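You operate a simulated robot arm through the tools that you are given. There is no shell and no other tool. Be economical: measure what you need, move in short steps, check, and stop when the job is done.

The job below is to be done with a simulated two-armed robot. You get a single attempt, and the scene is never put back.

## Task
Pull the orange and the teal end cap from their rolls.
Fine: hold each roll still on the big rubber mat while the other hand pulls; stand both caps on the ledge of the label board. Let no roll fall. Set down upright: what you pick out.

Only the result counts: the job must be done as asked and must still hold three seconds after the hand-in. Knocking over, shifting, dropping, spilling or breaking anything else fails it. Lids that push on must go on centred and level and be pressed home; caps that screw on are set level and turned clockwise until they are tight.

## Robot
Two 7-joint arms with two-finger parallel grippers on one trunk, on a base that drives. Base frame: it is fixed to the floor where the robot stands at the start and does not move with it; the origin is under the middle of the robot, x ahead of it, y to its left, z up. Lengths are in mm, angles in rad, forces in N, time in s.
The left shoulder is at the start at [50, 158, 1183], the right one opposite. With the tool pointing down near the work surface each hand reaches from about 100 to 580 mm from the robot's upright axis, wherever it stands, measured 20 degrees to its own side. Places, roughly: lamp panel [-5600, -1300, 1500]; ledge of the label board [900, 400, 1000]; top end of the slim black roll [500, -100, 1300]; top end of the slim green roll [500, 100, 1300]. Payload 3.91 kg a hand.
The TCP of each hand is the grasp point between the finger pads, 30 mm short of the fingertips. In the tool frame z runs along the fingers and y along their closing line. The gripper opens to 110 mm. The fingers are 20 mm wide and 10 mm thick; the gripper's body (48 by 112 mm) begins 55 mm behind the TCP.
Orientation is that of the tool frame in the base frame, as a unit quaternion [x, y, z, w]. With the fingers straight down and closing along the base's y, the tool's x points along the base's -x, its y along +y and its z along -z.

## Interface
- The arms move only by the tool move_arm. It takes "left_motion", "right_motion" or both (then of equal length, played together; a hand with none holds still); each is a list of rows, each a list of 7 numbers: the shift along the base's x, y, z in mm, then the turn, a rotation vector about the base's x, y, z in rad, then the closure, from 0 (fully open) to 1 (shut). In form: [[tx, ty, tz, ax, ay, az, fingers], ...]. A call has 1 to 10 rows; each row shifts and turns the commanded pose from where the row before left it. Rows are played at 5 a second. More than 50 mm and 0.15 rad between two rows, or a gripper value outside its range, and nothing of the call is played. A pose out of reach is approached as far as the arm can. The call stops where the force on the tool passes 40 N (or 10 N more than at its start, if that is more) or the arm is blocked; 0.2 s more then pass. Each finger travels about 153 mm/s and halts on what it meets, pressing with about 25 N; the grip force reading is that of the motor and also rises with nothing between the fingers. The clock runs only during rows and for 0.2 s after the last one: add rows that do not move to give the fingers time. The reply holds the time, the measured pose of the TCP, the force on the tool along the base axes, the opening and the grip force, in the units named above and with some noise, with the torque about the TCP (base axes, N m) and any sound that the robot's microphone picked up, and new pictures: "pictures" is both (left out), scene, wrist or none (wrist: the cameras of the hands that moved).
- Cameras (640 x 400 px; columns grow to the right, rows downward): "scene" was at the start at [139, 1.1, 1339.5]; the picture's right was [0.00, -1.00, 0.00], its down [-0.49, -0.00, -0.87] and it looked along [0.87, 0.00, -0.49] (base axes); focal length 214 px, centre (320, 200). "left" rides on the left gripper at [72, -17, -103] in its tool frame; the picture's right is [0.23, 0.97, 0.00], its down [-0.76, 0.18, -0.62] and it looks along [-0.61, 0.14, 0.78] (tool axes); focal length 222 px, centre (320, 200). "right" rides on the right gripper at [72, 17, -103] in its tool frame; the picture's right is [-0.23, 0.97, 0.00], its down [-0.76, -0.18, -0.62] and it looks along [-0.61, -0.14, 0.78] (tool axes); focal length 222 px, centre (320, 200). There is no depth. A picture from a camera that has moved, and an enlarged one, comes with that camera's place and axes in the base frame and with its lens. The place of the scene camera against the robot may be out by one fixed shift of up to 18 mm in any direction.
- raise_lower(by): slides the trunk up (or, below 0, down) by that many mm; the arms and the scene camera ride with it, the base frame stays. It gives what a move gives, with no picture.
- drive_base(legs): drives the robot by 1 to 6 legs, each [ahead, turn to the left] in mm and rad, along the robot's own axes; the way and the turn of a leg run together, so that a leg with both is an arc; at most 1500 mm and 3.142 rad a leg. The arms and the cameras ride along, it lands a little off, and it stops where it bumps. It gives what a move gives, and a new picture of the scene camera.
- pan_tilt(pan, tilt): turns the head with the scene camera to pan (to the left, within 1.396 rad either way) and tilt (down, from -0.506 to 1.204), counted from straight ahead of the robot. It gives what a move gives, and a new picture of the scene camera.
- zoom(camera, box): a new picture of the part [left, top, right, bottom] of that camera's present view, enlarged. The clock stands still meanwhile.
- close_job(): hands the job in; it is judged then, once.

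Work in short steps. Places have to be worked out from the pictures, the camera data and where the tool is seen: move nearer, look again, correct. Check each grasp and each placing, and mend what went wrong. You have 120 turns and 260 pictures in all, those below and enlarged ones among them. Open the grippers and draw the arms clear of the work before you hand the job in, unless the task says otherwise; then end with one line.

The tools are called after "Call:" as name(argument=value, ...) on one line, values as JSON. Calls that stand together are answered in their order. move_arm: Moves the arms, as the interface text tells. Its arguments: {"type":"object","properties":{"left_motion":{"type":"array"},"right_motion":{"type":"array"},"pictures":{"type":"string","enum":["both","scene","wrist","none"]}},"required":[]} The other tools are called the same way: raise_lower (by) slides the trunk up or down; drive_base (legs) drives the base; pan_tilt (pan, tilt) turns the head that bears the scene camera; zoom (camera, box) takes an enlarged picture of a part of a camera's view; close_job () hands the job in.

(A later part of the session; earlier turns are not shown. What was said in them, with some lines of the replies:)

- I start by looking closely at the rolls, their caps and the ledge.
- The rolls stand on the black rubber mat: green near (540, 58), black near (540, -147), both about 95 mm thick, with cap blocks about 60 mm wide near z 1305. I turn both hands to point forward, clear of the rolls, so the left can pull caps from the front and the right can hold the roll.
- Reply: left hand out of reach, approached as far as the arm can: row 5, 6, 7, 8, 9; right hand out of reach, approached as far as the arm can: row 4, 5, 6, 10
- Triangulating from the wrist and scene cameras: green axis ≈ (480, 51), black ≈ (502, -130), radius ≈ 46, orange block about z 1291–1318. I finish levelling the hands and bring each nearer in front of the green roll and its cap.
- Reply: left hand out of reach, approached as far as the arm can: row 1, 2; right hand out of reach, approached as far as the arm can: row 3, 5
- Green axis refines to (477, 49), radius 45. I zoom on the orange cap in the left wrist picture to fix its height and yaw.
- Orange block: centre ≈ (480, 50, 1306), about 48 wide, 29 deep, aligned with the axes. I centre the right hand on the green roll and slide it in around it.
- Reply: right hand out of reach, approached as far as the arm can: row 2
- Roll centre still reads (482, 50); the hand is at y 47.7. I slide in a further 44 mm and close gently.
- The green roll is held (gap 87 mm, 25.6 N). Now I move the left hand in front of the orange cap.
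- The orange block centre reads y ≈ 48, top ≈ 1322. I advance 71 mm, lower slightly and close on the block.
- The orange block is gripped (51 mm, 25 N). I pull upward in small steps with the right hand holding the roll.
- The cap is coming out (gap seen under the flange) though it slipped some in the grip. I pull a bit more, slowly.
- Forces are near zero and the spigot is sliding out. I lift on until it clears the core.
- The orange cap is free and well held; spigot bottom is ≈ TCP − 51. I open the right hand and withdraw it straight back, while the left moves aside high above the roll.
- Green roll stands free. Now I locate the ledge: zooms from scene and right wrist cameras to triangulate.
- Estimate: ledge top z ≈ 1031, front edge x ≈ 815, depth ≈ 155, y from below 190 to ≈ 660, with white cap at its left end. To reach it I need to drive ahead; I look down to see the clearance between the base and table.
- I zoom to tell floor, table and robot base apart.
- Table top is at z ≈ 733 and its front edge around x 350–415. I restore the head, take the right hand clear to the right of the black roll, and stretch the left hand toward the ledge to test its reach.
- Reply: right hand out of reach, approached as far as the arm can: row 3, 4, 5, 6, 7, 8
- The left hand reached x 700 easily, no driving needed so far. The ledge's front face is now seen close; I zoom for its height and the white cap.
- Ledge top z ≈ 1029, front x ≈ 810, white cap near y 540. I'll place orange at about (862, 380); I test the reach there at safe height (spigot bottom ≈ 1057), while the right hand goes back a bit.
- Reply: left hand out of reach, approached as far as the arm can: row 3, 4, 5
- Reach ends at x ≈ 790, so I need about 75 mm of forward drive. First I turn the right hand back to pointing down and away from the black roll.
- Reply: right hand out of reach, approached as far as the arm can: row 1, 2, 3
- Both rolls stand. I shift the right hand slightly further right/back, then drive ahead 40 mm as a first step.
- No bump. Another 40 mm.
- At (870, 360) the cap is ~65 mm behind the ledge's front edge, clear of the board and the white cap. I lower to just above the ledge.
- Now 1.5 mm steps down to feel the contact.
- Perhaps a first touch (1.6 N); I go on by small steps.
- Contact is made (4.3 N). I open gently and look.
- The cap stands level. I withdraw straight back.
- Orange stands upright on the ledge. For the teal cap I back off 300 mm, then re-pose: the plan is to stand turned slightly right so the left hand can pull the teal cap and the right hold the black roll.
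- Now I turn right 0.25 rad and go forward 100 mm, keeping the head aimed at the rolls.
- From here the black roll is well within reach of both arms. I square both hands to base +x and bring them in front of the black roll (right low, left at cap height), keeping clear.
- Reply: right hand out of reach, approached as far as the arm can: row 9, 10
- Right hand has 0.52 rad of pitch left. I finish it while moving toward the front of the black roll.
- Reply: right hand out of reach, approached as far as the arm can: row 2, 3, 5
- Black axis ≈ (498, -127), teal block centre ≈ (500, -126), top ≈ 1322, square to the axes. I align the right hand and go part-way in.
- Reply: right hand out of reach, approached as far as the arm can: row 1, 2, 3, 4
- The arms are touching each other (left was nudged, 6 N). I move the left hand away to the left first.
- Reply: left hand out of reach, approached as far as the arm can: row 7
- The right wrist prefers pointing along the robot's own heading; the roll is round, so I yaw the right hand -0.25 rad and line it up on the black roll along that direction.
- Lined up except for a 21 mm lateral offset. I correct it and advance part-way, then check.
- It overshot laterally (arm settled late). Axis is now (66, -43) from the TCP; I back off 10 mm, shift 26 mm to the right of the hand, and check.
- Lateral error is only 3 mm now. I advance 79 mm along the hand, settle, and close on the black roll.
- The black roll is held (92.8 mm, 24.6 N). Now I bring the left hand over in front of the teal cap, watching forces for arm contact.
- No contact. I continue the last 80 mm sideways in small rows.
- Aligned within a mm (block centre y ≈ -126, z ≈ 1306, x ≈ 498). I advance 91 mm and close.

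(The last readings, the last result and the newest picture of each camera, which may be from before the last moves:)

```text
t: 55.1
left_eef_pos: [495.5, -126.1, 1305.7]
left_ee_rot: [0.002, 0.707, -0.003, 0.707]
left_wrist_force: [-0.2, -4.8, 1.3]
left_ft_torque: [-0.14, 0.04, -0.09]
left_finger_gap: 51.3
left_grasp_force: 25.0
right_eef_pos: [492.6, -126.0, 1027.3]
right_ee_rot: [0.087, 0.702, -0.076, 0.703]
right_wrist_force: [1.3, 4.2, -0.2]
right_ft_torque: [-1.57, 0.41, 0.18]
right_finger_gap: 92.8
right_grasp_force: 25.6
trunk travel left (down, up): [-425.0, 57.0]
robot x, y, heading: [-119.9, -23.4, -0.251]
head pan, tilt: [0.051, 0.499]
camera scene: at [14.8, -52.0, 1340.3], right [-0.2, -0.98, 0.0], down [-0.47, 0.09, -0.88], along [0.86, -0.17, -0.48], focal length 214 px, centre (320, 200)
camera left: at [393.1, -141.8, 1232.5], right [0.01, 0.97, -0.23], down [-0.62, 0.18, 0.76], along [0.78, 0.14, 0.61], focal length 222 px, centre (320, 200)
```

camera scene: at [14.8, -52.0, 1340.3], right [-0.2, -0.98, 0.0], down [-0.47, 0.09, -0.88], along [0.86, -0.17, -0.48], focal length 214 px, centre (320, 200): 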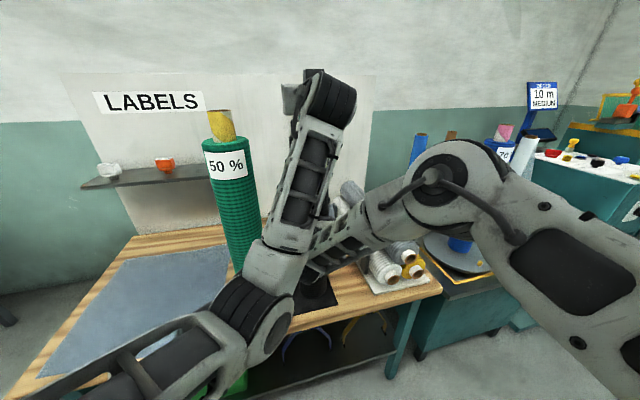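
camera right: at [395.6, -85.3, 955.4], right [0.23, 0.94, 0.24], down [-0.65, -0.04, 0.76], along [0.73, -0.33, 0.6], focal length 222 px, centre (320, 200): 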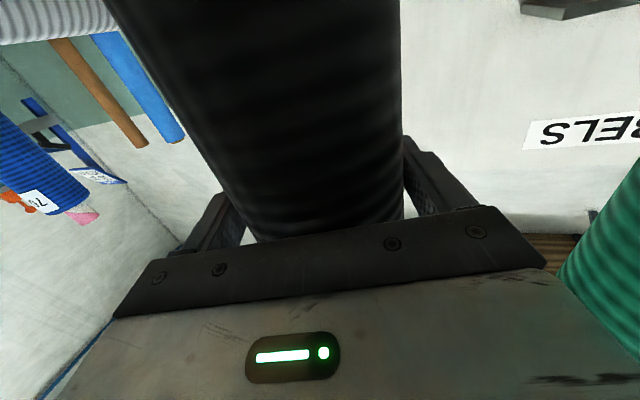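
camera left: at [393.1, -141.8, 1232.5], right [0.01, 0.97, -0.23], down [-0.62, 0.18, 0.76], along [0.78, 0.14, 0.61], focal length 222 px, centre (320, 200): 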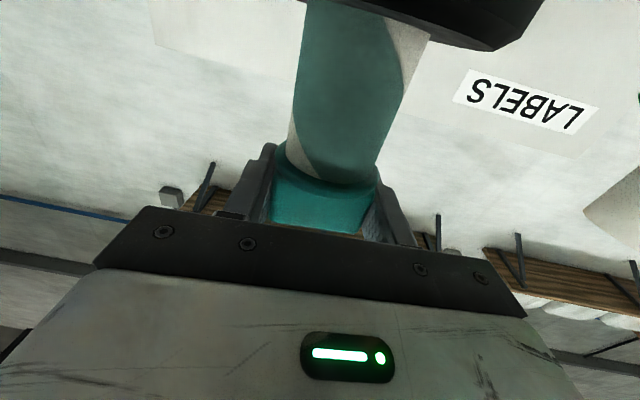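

Teal block gripped (51.3 mm). I pull up slowly.

Call:
move_arm(left_motion=[[0, 0, 1.5, 0, 0, 0, 1], [0, 0, 1.5, 0, 0, 0, 1], [0, 0, 2, 0, 0, 0, 1], [0, 0, 2, 0, 0, 0, 1], [0, 0, 2, 0, 0, 0, 1], [0, 0, 2, 0, 0, 0, 1], [0, 0, 2, 0, 0, 0, 1], [0, 0, 2, 0, 0, 0, 1], [0, 0, 2, 0, 0, 0, 1], [0, 0, 2, 0, 0, 0, 1]], pictures="wrist")

```text
t: 57.3
left_eef_pos: [496.7, -125.4, 1325.9]
left_ee_rot: [0.002, 0.707, -0.002, 0.707]
left_wrist_force: [0.2, 0.3, -0.7]
left_ft_torque: [0.01, 0.02, -0.01]
left_finger_gap: 51.0
left_grasp_force: 24.7
right_eef_pos: [492.0, -125.4, 1028.5]
right_ee_rot: [0.089, 0.701, -0.078, 0.703]
right_wrist_force: [-0.3, -0.5, 0.8]
right_ft_torque: [0.08, -0.03, -0.01]
right_finger_gap: 92.6
right_grasp_force: 24.8
trunk travel left (down, up): [-425.0, 57.0]
robot x, y, heading: [-122.1, -23.3, -0.247]
head pan, tilt: [0.051, 0.499]
camera left: at [393.9, -142.1, 1251.8], right [0.0, 0.97, -0.23], down [-0.62, 0.18, 0.76], along [0.78, 0.14, 0.61], focal length 222 px, centre (320, 200)
```

left: 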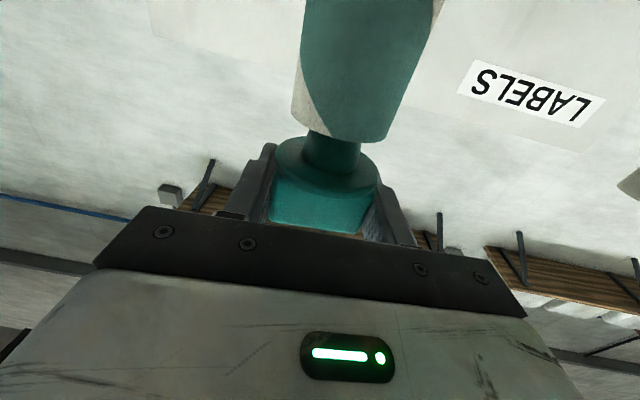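

No slip this time and it comes out smoothly. I lift until it is clear.

Call:
move_arm(left_motion=[[0, 0, 5, 0, 0, 0, 1], [0, 0, 5, 0, 0, 0, 1], [0, 0, 6, 0, 0, 0, 1], [0, 0, 6, 0, 0, 0, 1], [0, 0, 6, 0, 0, 0, 1], [0, 0, 6, 0, 0, 0, 1], [0, 0, 6, 0, 0, 0, 1]], pictures="wrist")

```text
t: 58.9
left_eef_pos: [496.7, -125.3, 1364.1]
left_ee_rot: [0.001, 0.707, -0.002, 0.707]
left_wrist_force: [-0.4, 0.1, -0.5]
left_ft_torque: [0.01, 0.0, 0.03]
left_finger_gap: 51.0
left_grasp_force: 25.7
right_eef_pos: [491.7, -127.0, 1027.3]
right_ee_rot: [0.088, 0.702, -0.079, 0.703]
right_wrist_force: [-0.5, -1.3, -0.6]
right_ft_torque: [-0.44, 0.26, 0.02]
right_finger_gap: 92.7
right_grasp_force: 24.9
trunk travel left (down, up): [-425.0, 57.0]
robot x, y, heading: [-119.8, -24.2, -0.252]
head pan, tilt: [0.051, 0.499]
camera left: at [393.7, -142.3, 1291.8], right [0.0, 0.97, -0.23], down [-0.62, 0.18, 0.76], along [0.78, 0.14, 0.61], focal length 222 px, centre (320, 200)
```

left: 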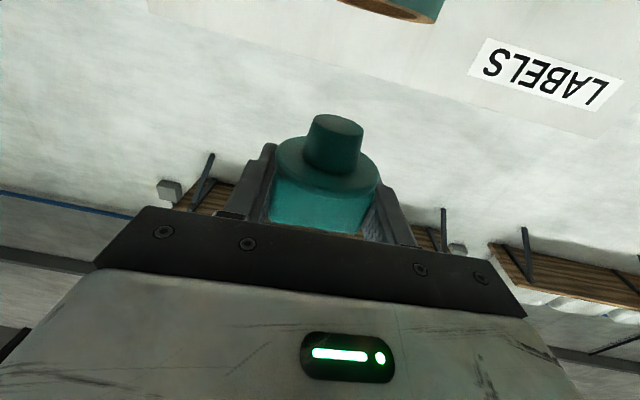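

Teal cap is free; spigot bottom ≈ TCP − 38. I move the left hand back and left first (to avoid the arms touching), with the right still holding.

Call:
move_arm(left_motion=[[-20, 0, 0, 0, 0, 0, 1], [-22, 0, 0, 0, 0, 0, 1], [-22, 10, 0, 0, 0, 0, 1], [-22, 20, 0, 0, 0, 0, 1], [-10, 30, 0, 0, 0, 0, 1], [-10, 35, 0, 0, 0, 0, 1], [-10, 35, -5, 0, 0, 0, 1], [-10, 35, -5, 0, 0, 0, 1], [-10, 35, -5, 0, 0, 0, 1], [0, 20, -5, 0, 0, 0, 1]])

```text
t: 61.1
left_eef_pos: [360.9, 95.3, 1346.7]
left_ee_rot: [0.001, 0.708, -0.002, 0.707]
left_wrist_force: [0.1, 0.0, -0.7]
left_ft_torque: [0.0, 0.01, -0.01]
left_finger_gap: 51.3
left_grasp_force: 25.8
right_eef_pos: [492.5, -126.7, 1028.1]
right_ee_rot: [0.088, 0.701, -0.077, 0.703]
right_wrist_force: [-0.6, -2.7, 0.0]
right_ft_torque: [-0.72, 0.33, 0.01]
right_finger_gap: 92.6
right_grasp_force: 24.9
trunk travel left (down, up): [-425.0, 57.0]
robot x, y, heading: [-119.6, -23.0, -0.251]
head pan, tilt: [0.051, 0.499]
camera scene: at [15.0, -52.0, 1340.3], right [-0.2, -0.98, 0.0], down [-0.47, 0.09, -0.88], along [0.86, -0.17, -0.48], focal length 214 px, centre (320, 200)
camera left: at [258.4, 78.8, 1272.4], right [0.01, 0.97, -0.23], down [-0.62, 0.18, 0.76], along [0.78, 0.14, 0.61], focal length 222 px, centre (320, 200)
```

scene: 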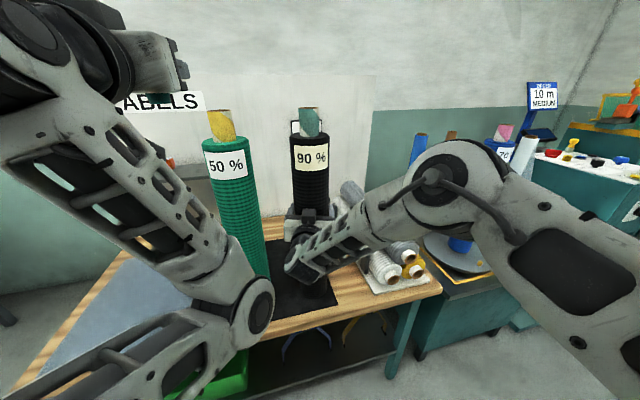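
left: 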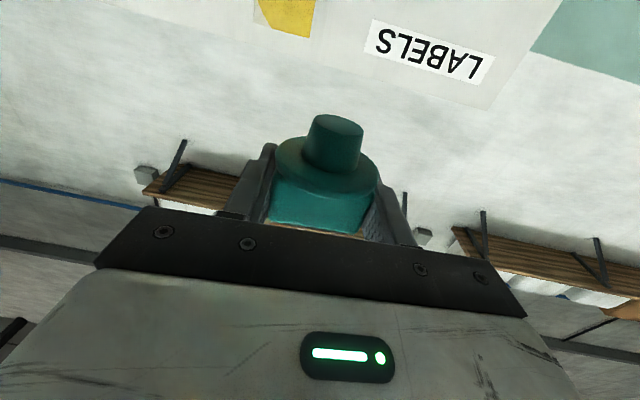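

Now I open the right hand and withdraw it the way it went in.

Call:
move_arm(right_motion=[[0, 0, 0, 0, 0, 0, 0.1], [0, 0, 0, 0, 0, 0, 0], [0, 0, 0, 0, 0, 0, 0], [0, 0, 0, 0, 0, 0, 0], [-12, 2.8, 0, 0, 0, 0, 0], [-16, 3.6, 0, 0, 0, 0, 0], [-16, 3.6, 0, 0, 0, 0, 0], [-16, 3.6, 0, 0, 0, 0, 0], [-16, 3.6, 0, 0, 0, 0, 0], [-10, 2, 0, 0, 0, 0, 0]])

```text
t: 63.3
left_eef_pos: [361.6, 94.9, 1345.3]
left_ee_rot: [0.001, 0.707, -0.003, 0.707]
left_wrist_force: [-0.3, -0.1, -0.7]
left_ft_torque: [0.0, -0.01, -0.02]
left_finger_gap: 51.1
left_grasp_force: 25.1
right_eef_pos: [405.1, -108.2, 1029.2]
right_ee_rot: [0.088, 0.701, -0.076, 0.703]
right_wrist_force: [-0.1, 0.4, 0.2]
right_ft_torque: [0.02, 0.0, 0.03]
right_finger_gap: 109.8
right_grasp_force: 0.0
trunk travel left (down, up): [-425.0, 57.0]
robot x, y, heading: [-117.1, -24.5, -0.253]
head pan, tilt: [0.051, 0.499]
camera scene: at [14.9, -51.9, 1340.3], right [-0.2, -0.98, 0.0], down [-0.47, 0.09, -0.88], along [0.86, -0.17, -0.48], focal length 214 px, centre (320, 200)
camera right: at [308.5, -66.6, 956.0], right [0.23, 0.94, 0.24], down [-0.65, -0.04, 0.76], along [0.72, -0.33, 0.61], focal length 222 px, centre (320, 200)
```

scene: 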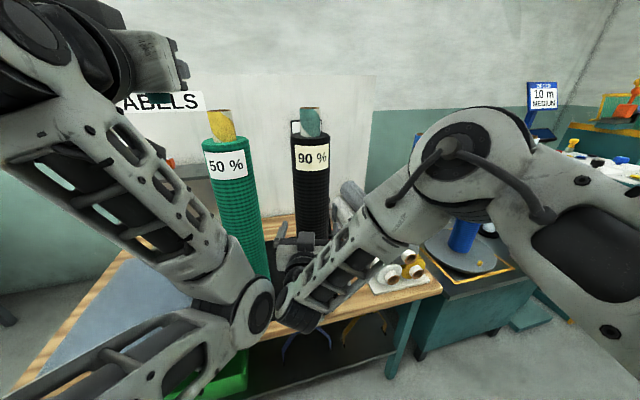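
right: 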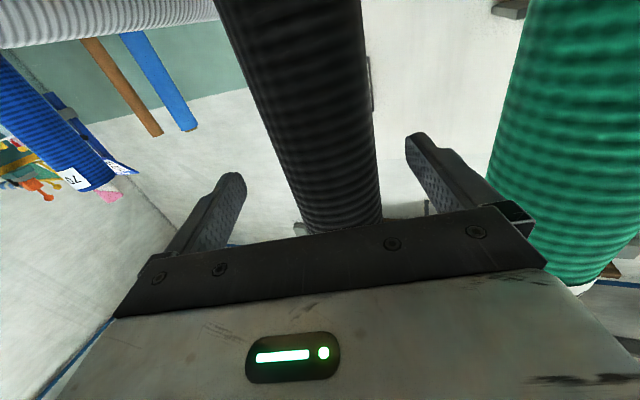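

Black roll stands free. I back away 150 mm and straighten the heading, then view.

Call:
drive_base(legs=[[-150, 0], [0, 0.25]])

Call:
pan_tilt(pan=0.2, tilt=0.5)

```text
t: 65.5
left_eef_pos: [171.7, 249.2, 1345.4]
left_ee_rot: [-0.087, 0.702, 0.086, 0.702]
left_wrist_force: [-0.1, 0.0, -1.6]
left_ft_torque: [0.02, -0.01, 0.0]
left_finger_gap: 51.0
left_grasp_force: 24.6
right_eef_pos: [261.3, 62.2, 1028.1]
right_ee_rot: [0.001, 0.707, 0.011, 0.707]
right_wrist_force: [-0.3, 0.1, -0.6]
right_ft_torque: [0.02, -0.03, 0.01]
right_finger_gap: 110.2
right_grasp_force: 0.2
trunk travel left (down, up): [-425.0, 57.0]
robot x, y, heading: [-268.1, 13.9, 0.005]
head pan, tilt: [0.051, 0.499]
camera scene: at [-129.1, 18.5, 1340.3], right [0.05, -1.0, 0.0], down [-0.48, -0.03, -0.88], along [0.88, 0.05, -0.48], focal length 214 px, centre (320, 200)
```

scene: 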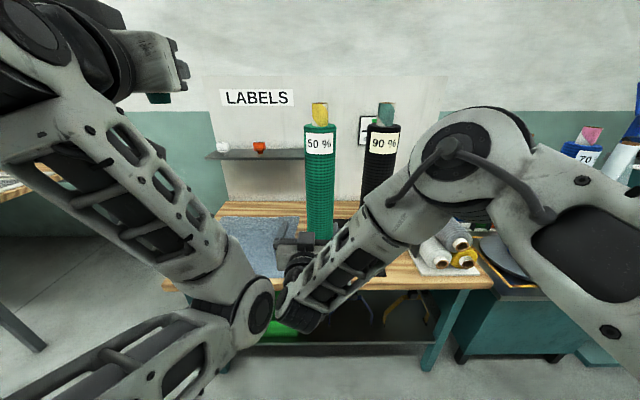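

```text
t: 66.2
left_eef_pos: [170.1, 248.9, 1344.5]
left_ee_rot: [-0.088, 0.702, 0.086, 0.701]
left_wrist_force: [-0.3, -0.4, -1.1]
left_ft_torque: [0.0, 0.01, -0.04]
left_finger_gap: 51.3
left_grasp_force: 25.1
right_eef_pos: [261.5, 62.8, 1028.4]
right_ee_rot: [-0.001, 0.707, 0.012, 0.707]
right_wrist_force: [0.4, 0.1, 0.0]
right_ft_torque: [0.01, 0.02, 0.02]
right_finger_gap: 110.0
right_grasp_force: 0.1
trunk travel left (down, up): [-425.0, 57.0]
robot x, y, heading: [-265.4, 11.9, 0.003]
head pan, tilt: [0.201, 0.499]
camera scene: at [-130.8, 31.5, 1340.3], right [0.2, -0.98, 0.0], down [-0.47, -0.1, -0.88], along [0.86, 0.18, -0.48], focal length 214 px, centre (320, 200)
```

scene: 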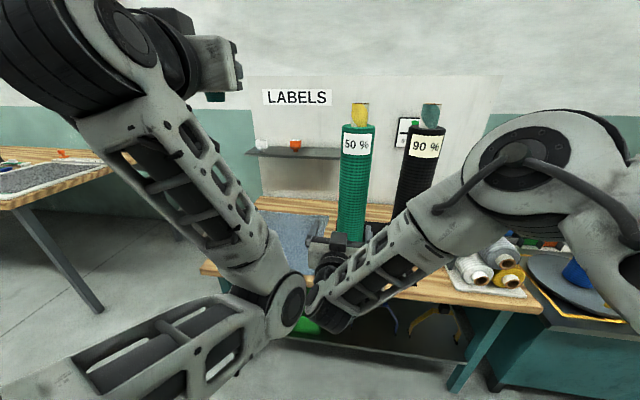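

Both rolls stand. I fold the right hand down and to the right, and extend the left hand straight while squaring its yaw.

Call:
move_arm(left_motion=[[20, 0, -5, 0, 0, -0.125, 1], [25, 0, -20, 0, 0, -0.12, 1], [27, 0, -25, 0, 0, 0, 1], [27, 0, -25, 0, 0, 0, 1], [27, 0, -25, 0, 0, 0, 1], [27, 0, -25, 0, 0, 0, 1], [27, 0, -25, 0, 0, 0, 1], [27, 0, -25, 0, 0, 0, 1], [27, 0, -25, 0, 0, 0, 1], [30, 0, -20, 0, 0, 0, 1]], right_motion=[[-5, -34, 0, 0, 0.1, 0, 0], [-20, -34, 0, 0, 0.148, 0, 0], [-22, -34, 0, 0, 0.148, 0, 0], [-22, -34, 0, 0, 0.148, 0, 0], [-22, -34, 0, 0, 0.148, 0, 0], [-22, -34, 0, 0, 0.148, 0, 0], [-22, -34, 0, 0, 0.148, 0, 0], [-22, -34, 0, 0, 0.148, 0, 0], [-22, -34, 0, 0, 0.148, 0, 0], [-22, -30, 0, 0, 0.148, 0, 0]])

```text
t: 68.4
left_eef_pos: [434.9, 247.6, 1126.2]
left_ee_rot: [-0.001, 0.707, -0.001, 0.707]
left_wrist_force: [0.1, -0.3, -0.7]
left_ft_torque: [-0.01, 0.0, 0.0]
left_finger_gap: 51.5
left_grasp_force: 25.1
right_eef_pos: [59.9, -274.0, 1028.9]
right_ee_rot: [0.008, 0.998, 0.009, 0.068]
right_wrist_force: [0.5, 0.5, -0.3]
right_ft_torque: [0.03, -0.02, 0.0]
right_finger_gap: 110.1
right_grasp_force: 0.0
trunk travel left (down, up): [-425.0, 57.0]
robot x, y, heading: [-267.1, 14.4, 0.004]
head pan, tilt: [0.201, 0.499]
camera scene: at [-130.6, 31.3, 1340.3], right [0.2, -0.98, 0.0], down [-0.47, -0.1, -0.88], along [0.86, 0.18, -0.48], focal length 214 px, centre (320, 200)
camera right: at [-25.7, -257.9, 1121.1], right [0.24, 0.97, 0.05], down [0.67, -0.2, 0.72], along [0.71, -0.14, -0.69], focal length 222 px, centre (320, 200)
camera left: at [331.2, 230.6, 1052.8], right [0.0, 0.97, -0.23], down [-0.62, 0.18, 0.76], along [0.78, 0.14, 0.61], focal length 222 px, centre (320, 200)
```

scene: 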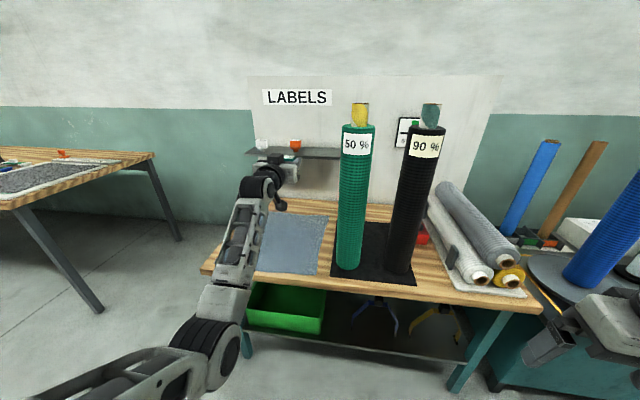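
right: 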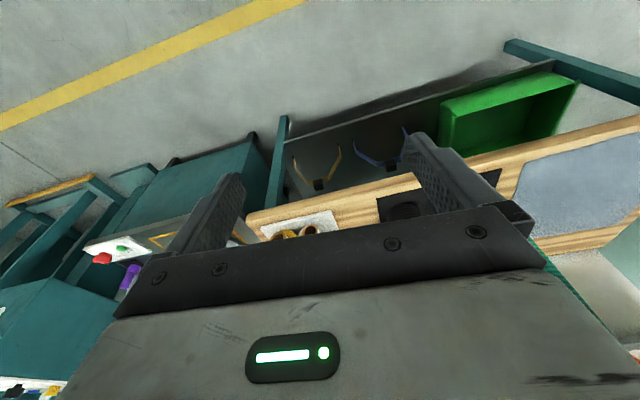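
left: 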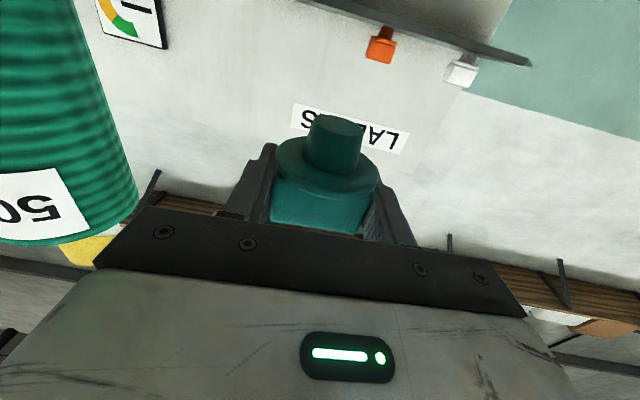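

Clear on all sides. I drive forward 330 mm; the left hand will end near (765, 250, 1126), above ledge height.

Call:
drive_base(legs=[[200, 0], [130, 0]])

Call:
zoom(camera="left", box=[0, 0, 640, 400])

```text
t: 70.9
left_eef_pos: [764.8, 247.8, 1126.0]
left_ee_rot: [-0.002, 0.708, 0.0, 0.707]
left_wrist_force: [0.8, -0.9, 0.0]
left_ft_torque: [0.0, -0.02, 0.01]
left_finger_gap: 50.9
left_grasp_force: 24.8
right_eef_pos: [391.5, -272.4, 1028.7]
right_ee_rot: [0.007, 0.998, 0.009, 0.069]
right_wrist_force: [-0.1, -0.5, -0.3]
right_ft_torque: [0.02, 0.0, -0.04]
right_finger_gap: 110.1
right_grasp_force: 0.0
trunk travel left (down, up): [-425.0, 57.0]
robot x, y, heading: [60.5, 14.2, -0.0]
head pan, tilt: [0.201, 0.499]
camera scene: at [199.6, 32.2, 1340.1], right [0.2, -0.98, 0.0], down [-0.47, -0.1, -0.88], along [0.86, 0.18, -0.48], focal length 214 px, centre (320, 200)
```

scene: 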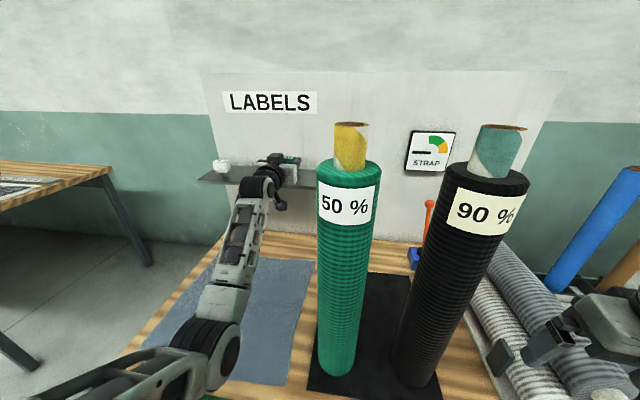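

```text
1.00 times, centred on (320, 200) of left (not enlarged: the box is as wide or as high as the picture)
camera zoom: at [660.9, 231.7, 1052.6], right [0.0, 0.97, -0.23], down [-0.62, 0.18, 0.76], along [0.78, 0.14, 0.61], focal length 222 px, centre (320, 200)
```

zoom: 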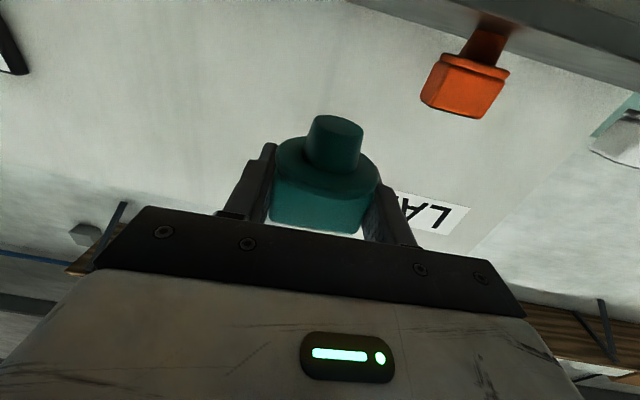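

Rolls untouched, orange still standing. I move the teal cap over the ledge to (858, 255) and lower to just above it.

Call:
move_arm(left_motion=[[25, 3, 0, 0, 0, 0, 1], [25, 4, 0, 0, 0, 0, 1], [25, 0, 0, 0, 0, 0, 1], [18, 0, 0, 0, 0, 0, 1], [0, 0, -12, 0, 0, 0, 1], [0, 0, -12, 0, 0, 0, 1], [0, 0, -12, 0, 0, 0, 1], [0, 0, -8, 0, 0, 0, 1], [0, 0, 0, 0, 0, 0, 1]])

Call:
zoom(camera="scene", box=[190, 130, 350, 230])

```text
t: 72.9
left_eef_pos: [856.4, 256.2, 1082.8]
left_ee_rot: [-0.001, 0.707, -0.001, 0.707]
left_wrist_force: [-0.2, 0.3, 0.2]
left_ft_torque: [0.0, -0.03, -0.01]
left_finger_gap: 51.0
left_grasp_force: 25.3
right_eef_pos: [390.1, -273.1, 1028.7]
right_ee_rot: [0.008, 0.997, 0.008, 0.07]
right_wrist_force: [-0.3, 0.6, 0.0]
right_ft_torque: [-0.01, 0.06, 0.01]
right_finger_gap: 110.2
right_grasp_force: 0.0
trunk travel left (down, up): [-425.0, 57.0]
robot x, y, heading: [68.8, 12.5, 0.001]
head pan, tilt: [0.201, 0.499]
camera scene: at [198.9, 32.2, 1340.3], right [0.2, -0.98, 0.0], down [-0.47, -0.1, -0.88], along [0.86, 0.18, -0.48], focal length 214 px, centre (320, 200)
camera left: at [753.2, 238.5, 1009.0], right [0.0, 0.97, -0.23], down [-0.62, 0.18, 0.76], along [0.78, 0.14, 0.61], focal length 222 px, centre (320, 200)
```

scene: 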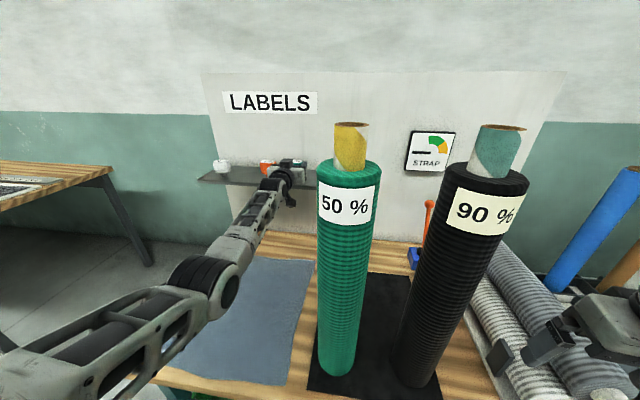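
left: 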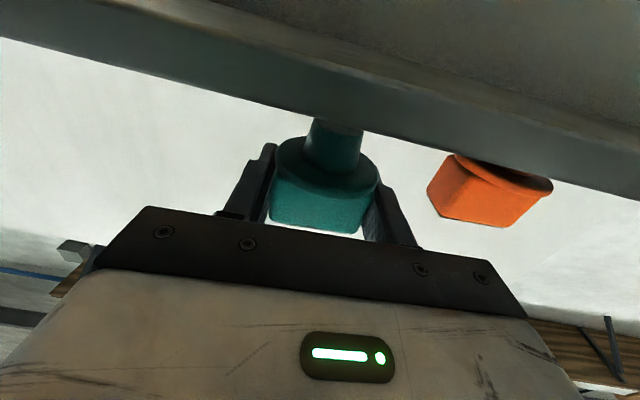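

```text
4.00 times, centred on (270, 180) of scene
camera zoom: at [198.9, 32.2, 1340.3], right [0.2, -0.98, 0.0], down [-0.47, -0.1, -0.88], along [0.86, 0.18, -0.48], focal length 858 px, centre (520, 280)
```

zoom: 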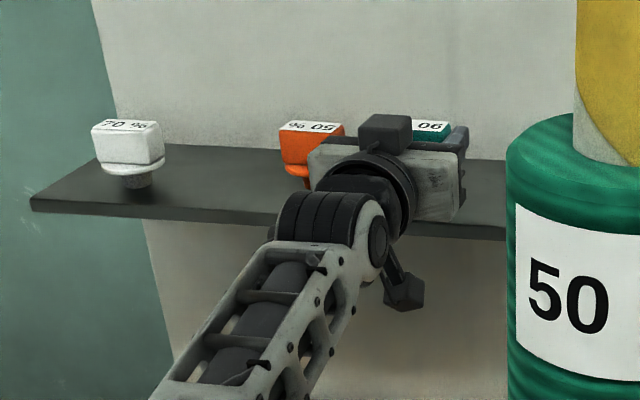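

About 13 mm above the ledge. I lower in small steps.

Call:
move_arm(left_motion=[[0, 0, -2, 0, 0, 0, 1], [0, 0, -2, 0, 0, 0, 1], [0, 0, -2, 0, 0, 0, 1], [0, 0, -2, 0, 0, 0, 1], [0, 0, -1, 0, 0, 0, 1], [0, 0, -1, 0, 0, 0, 1], [0, 0, -1, 0, 0, 0, 1]], pictures="none")

```text
t: 74.5
left_eef_pos: [857.7, 255.5, 1071.4]
left_ee_rot: [-0.002, 0.707, 0.0, 0.707]
left_wrist_force: [-0.7, 0.1, -0.2]
left_ft_torque: [-0.01, -0.02, 0.02]
left_finger_gap: 51.2
left_grasp_force: 25.1
right_eef_pos: [390.6, -273.4, 1027.9]
right_ee_rot: [0.007, 0.997, 0.008, 0.071]
right_wrist_force: [-0.6, 0.9, -0.3]
right_ft_torque: [-0.01, -0.01, -0.01]
right_finger_gap: 110.0
right_grasp_force: 0.0
trunk travel left (down, up): [-425.0, 57.0]
robot x, y, heading: [61.2, 14.6, 0.003]
head pan, tilt: [0.201, 0.499]
```

No contact yet; a few more millimetres.

Call:
move_arm(left_motion=[[0, 0, -0.8, 0, 0, 0, 1], [0, 0, -0.8, 0, 0, 0, 1], [0, 0, -0.8, 0, 0, 0, 1], [0, 0, 0, 0, 0, 0, 1]], pictures="wrist")

```text
t: 75.5
left_eef_pos: [856.1, 255.9, 1070.6]
left_ee_rot: [-0.001, 0.707, 0.0, 0.707]
left_wrist_force: [0.0, -0.1, 0.5]
left_ft_torque: [-0.01, 0.04, -0.03]
left_finger_gap: 51.1
left_grasp_force: 25.3
right_eef_pos: [390.4, -273.8, 1028.4]
right_ee_rot: [0.007, 0.997, 0.008, 0.07]
right_wrist_force: [-1.0, 0.4, -0.3]
right_ft_torque: [-0.04, 0.01, 0.01]
right_finger_gap: 109.8
right_grasp_force: 0.1
trunk travel left (down, up): [-425.0, 57.0]
robot x, y, heading: [65.2, 16.9, 0.004]
head pan, tilt: [0.201, 0.499]
camera left: at [753.3, 239.0, 995.9], right [0.0, 0.97, -0.23], down [-0.62, 0.18, 0.76], along [0.78, 0.14, 0.61], focal length 222 px, centre (320, 200)
```

left: 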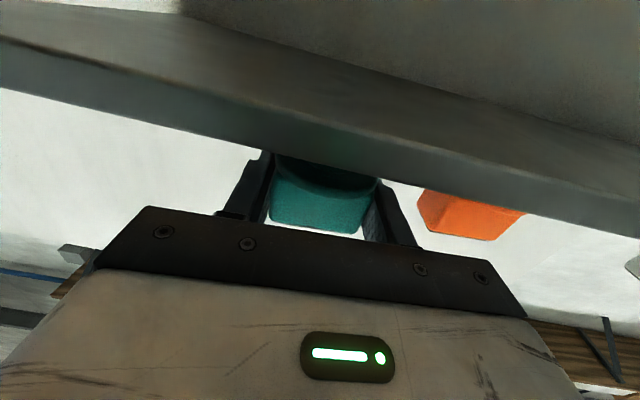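

Still no contact force; I continue down in 0.7 mm rows.

Call:
move_arm(left_motion=[[0, 0, -0.7, 0, 0, 0, 1], [0, 0, -0.7, 0, 0, 0, 1], [0, 0, -0.7, 0, 0, 0, 1], [0, 0, 0, 0, 0, 0, 1]], pictures="none")

```text
t: 76.5
left_eef_pos: [855.8, 255.4, 1070.2]
left_ee_rot: [-0.001, 0.706, -0.001, 0.708]
left_wrist_force: [1.0, 0.9, 6.4]
left_ft_torque: [0.11, -0.02, -0.01]
left_finger_gap: 51.0
left_grasp_force: 24.8
right_eef_pos: [391.9, -272.6, 1028.7]
right_ee_rot: [0.007, 0.998, 0.008, 0.07]
right_wrist_force: [1.0, 0.3, -0.5]
right_ft_torque: [0.0, 0.01, 0.0]
right_finger_gap: 110.0
right_grasp_force: 0.0
trunk travel left (down, up): [-425.0, 57.0]
robot x, y, heading: [65.1, 14.1, 0.004]
head pan, tilt: [0.201, 0.499]
```

Contact (6.4 N). I open gently, then withdraw straight back.

Call:
move_arm(left_motion=[[0, 0, 0, 0, 0, 0, 0.5], [0, 0, 0, 0, 0, 0, 0.43], [0, 0, 0, 0, 0, 0, 0.36], [0, 0, 0, 0, 0, 0, 0.34], [0, 0, 0, 0, 0, 0, 0.34]], pictures="wrist")

Call:
zoom(camera="scene", box=[190, 130, 350, 230])

```text
t: 77.7
left_eef_pos: [856.9, 255.6, 1067.7]
left_ee_rot: [-0.001, 0.707, 0.0, 0.707]
left_wrist_force: [-0.6, -0.1, -0.2]
left_ft_torque: [0.02, 0.01, -0.01]
left_finger_gap: 72.5
left_grasp_force: 0.1
right_eef_pos: [390.9, -273.0, 1028.9]
right_ee_rot: [0.008, 0.997, 0.008, 0.07]
right_wrist_force: [-0.3, 0.1, 0.5]
right_ft_torque: [-0.03, 0.03, 0.01]
right_finger_gap: 110.2
right_grasp_force: 0.1
trunk travel left (down, up): [-425.0, 57.0]
robot x, y, heading: [62.6, 12.6, 0.003]
head pan, tilt: [0.201, 0.499]
camera left: at [753.4, 238.6, 993.9], right [0.0, 0.97, -0.23], down [-0.62, 0.18, 0.76], along [0.78, 0.14, 0.61], focal length 222 px, centre (320, 200)
```

left: 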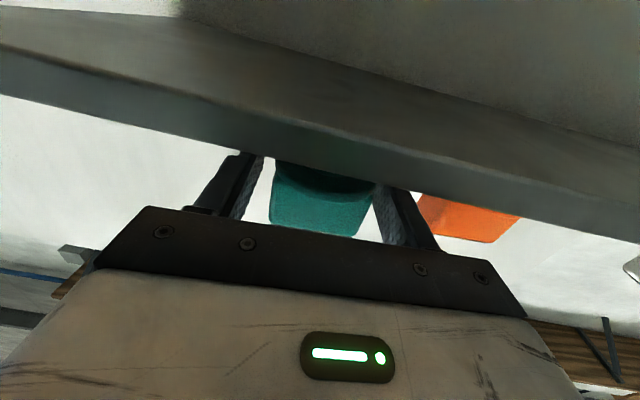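

```text
4.00 times, centred on (270, 180) of scene
camera zoom: at [198.9, 32.2, 1340.3], right [0.2, -0.98, 0.0], down [-0.47, -0.1, -0.88], along [0.86, 0.18, -0.48], focal length 858 px, centre (520, 280)
```

zoom: 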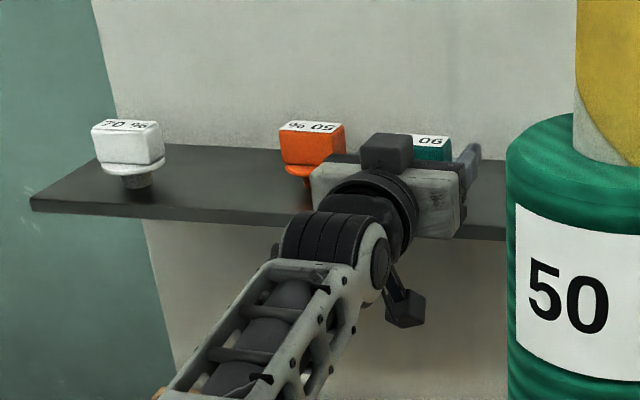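

Teal stands level and the fingers are clear on both sides. I withdraw straight back.

Call:
move_arm(left_motion=[[-15, 0, 0, 0, 0, 0, 0.34], [-25, 0, 0, 0, 0, 0, 0.34], [-30, 0, 0, 0, 0, 0, 0.34], [-35, 0, 3, 0, 0, 0, 0.34], [-40, 3, 10, 0, 0, 0, 0.34], [-40, 5, 10, 0, 0, 0, 0.34], [-40, 5, 10, 0, 0, 0, 0.34]], pictures="none")

Call:
drive_base(legs=[[-250, 0]])

Call:
zoom(camera="scene", box=[230, 90, 450, 228])

```text
t: 79.3
left_eef_pos: [631.3, 269.8, 1098.4]
left_ee_rot: [-0.001, 0.707, 0.0, 0.707]
left_wrist_force: [0.3, 0.8, -0.2]
left_ft_torque: [0.02, 0.0, 0.01]
left_finger_gap: 72.4
left_grasp_force: 0.2
right_eef_pos: [390.8, -272.6, 1028.8]
right_ee_rot: [0.007, 0.997, 0.008, 0.07]
right_wrist_force: [0.3, 0.4, 0.4]
right_ft_torque: [0.04, -0.01, 0.0]
right_finger_gap: 109.9
right_grasp_force: 0.0
trunk travel left (down, up): [-425.0, 57.0]
robot x, y, heading: [63.5, 13.0, 0.004]
head pan, tilt: [0.201, 0.499]
```

```text
t: 81.1
left_eef_pos: [381.8, 267.5, 1099.1]
left_ee_rot: [-0.001, 0.707, 0.0, 0.707]
left_wrist_force: [-0.2, -0.5, -0.5]
left_ft_torque: [0.02, 0.02, -0.02]
left_finger_gap: 72.6
left_grasp_force: 0.0
right_eef_pos: [140.2, -273.0, 1028.5]
right_ee_rot: [0.008, 0.997, 0.008, 0.07]
right_wrist_force: [0.0, 0.6, 0.5]
right_ft_torque: [0.0, 0.0, -0.01]
right_finger_gap: 109.9
right_grasp_force: 0.2
trunk travel left (down, up): [-425.0, 57.0]
robot x, y, heading: [-190.1, 11.2, -0.002]
head pan, tilt: [0.201, 0.499]
camera scene: at [-51.1, 31.8, 1340.4], right [0.2, -0.98, 0.0], down [-0.47, -0.1, -0.88], along [0.86, 0.18, -0.48], focal length 214 px, centre (320, 200)
```

scene: 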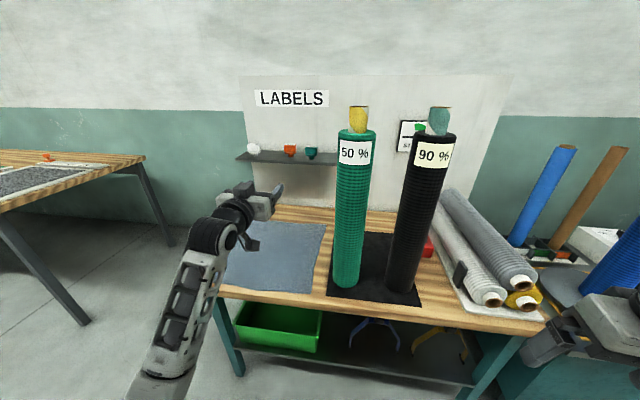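

```text
2.90 times, centred on (340, 159) of scene
camera zoom: at [-51.1, 31.8, 1340.4], right [0.2, -0.98, 0.0], down [-0.47, -0.1, -0.88], along [0.86, 0.18, -0.48], focal length 622 px, centre (262, 319)
```

zoom: 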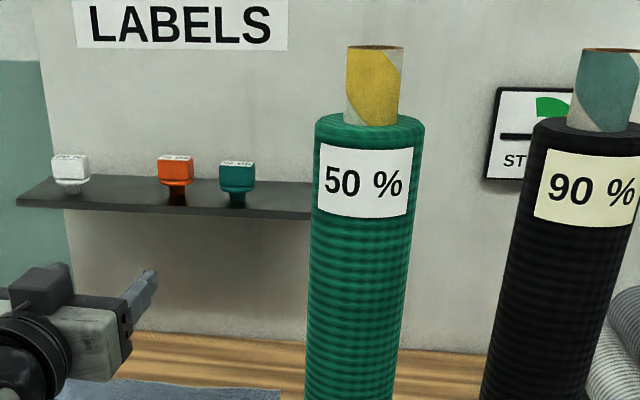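

Both caps stand upright on the ledge, and both rolls stand on the mat. I open the left gripper fully and hand in.

Call:
move_arm(left_motion=[[0, 0, 0, 0, 0, 0, 0.1], [0, 0, 0, 0, 0, 0, 0], [0, 0, 0, 0, 0, 0, 0]], pictures="none")

Call:
close_job()

```text
t: 81.9
left_eef_pos: [382.3, 268.2, 1098.4]
left_ee_rot: [0.0, 0.707, -0.001, 0.707]
left_wrist_force: [0.3, -0.9, 0.3]
left_ft_torque: [0.0, 0.02, 0.0]
left_finger_gap: 109.8
left_grasp_force: 0.0
right_eef_pos: [141.1, -272.0, 1029.0]
right_ee_rot: [0.007, 0.997, 0.008, 0.07]
right_wrist_force: [-0.3, 0.0, -0.4]
right_ft_torque: [0.0, 0.02, 0.01]
right_finger_gap: 110.0
right_grasp_force: 0.0
trunk travel left (down, up): [-425.0, 57.0]
robot x, y, heading: [-188.6, 11.9, -0.001]
head pan, tilt: [0.201, 0.499]
```

```text
The job is handed in.
```

The orange and teal caps are off their rolls and stand upright on the ledge of the label board, both rolls still stand on the rubber mat, and the job is handed in.
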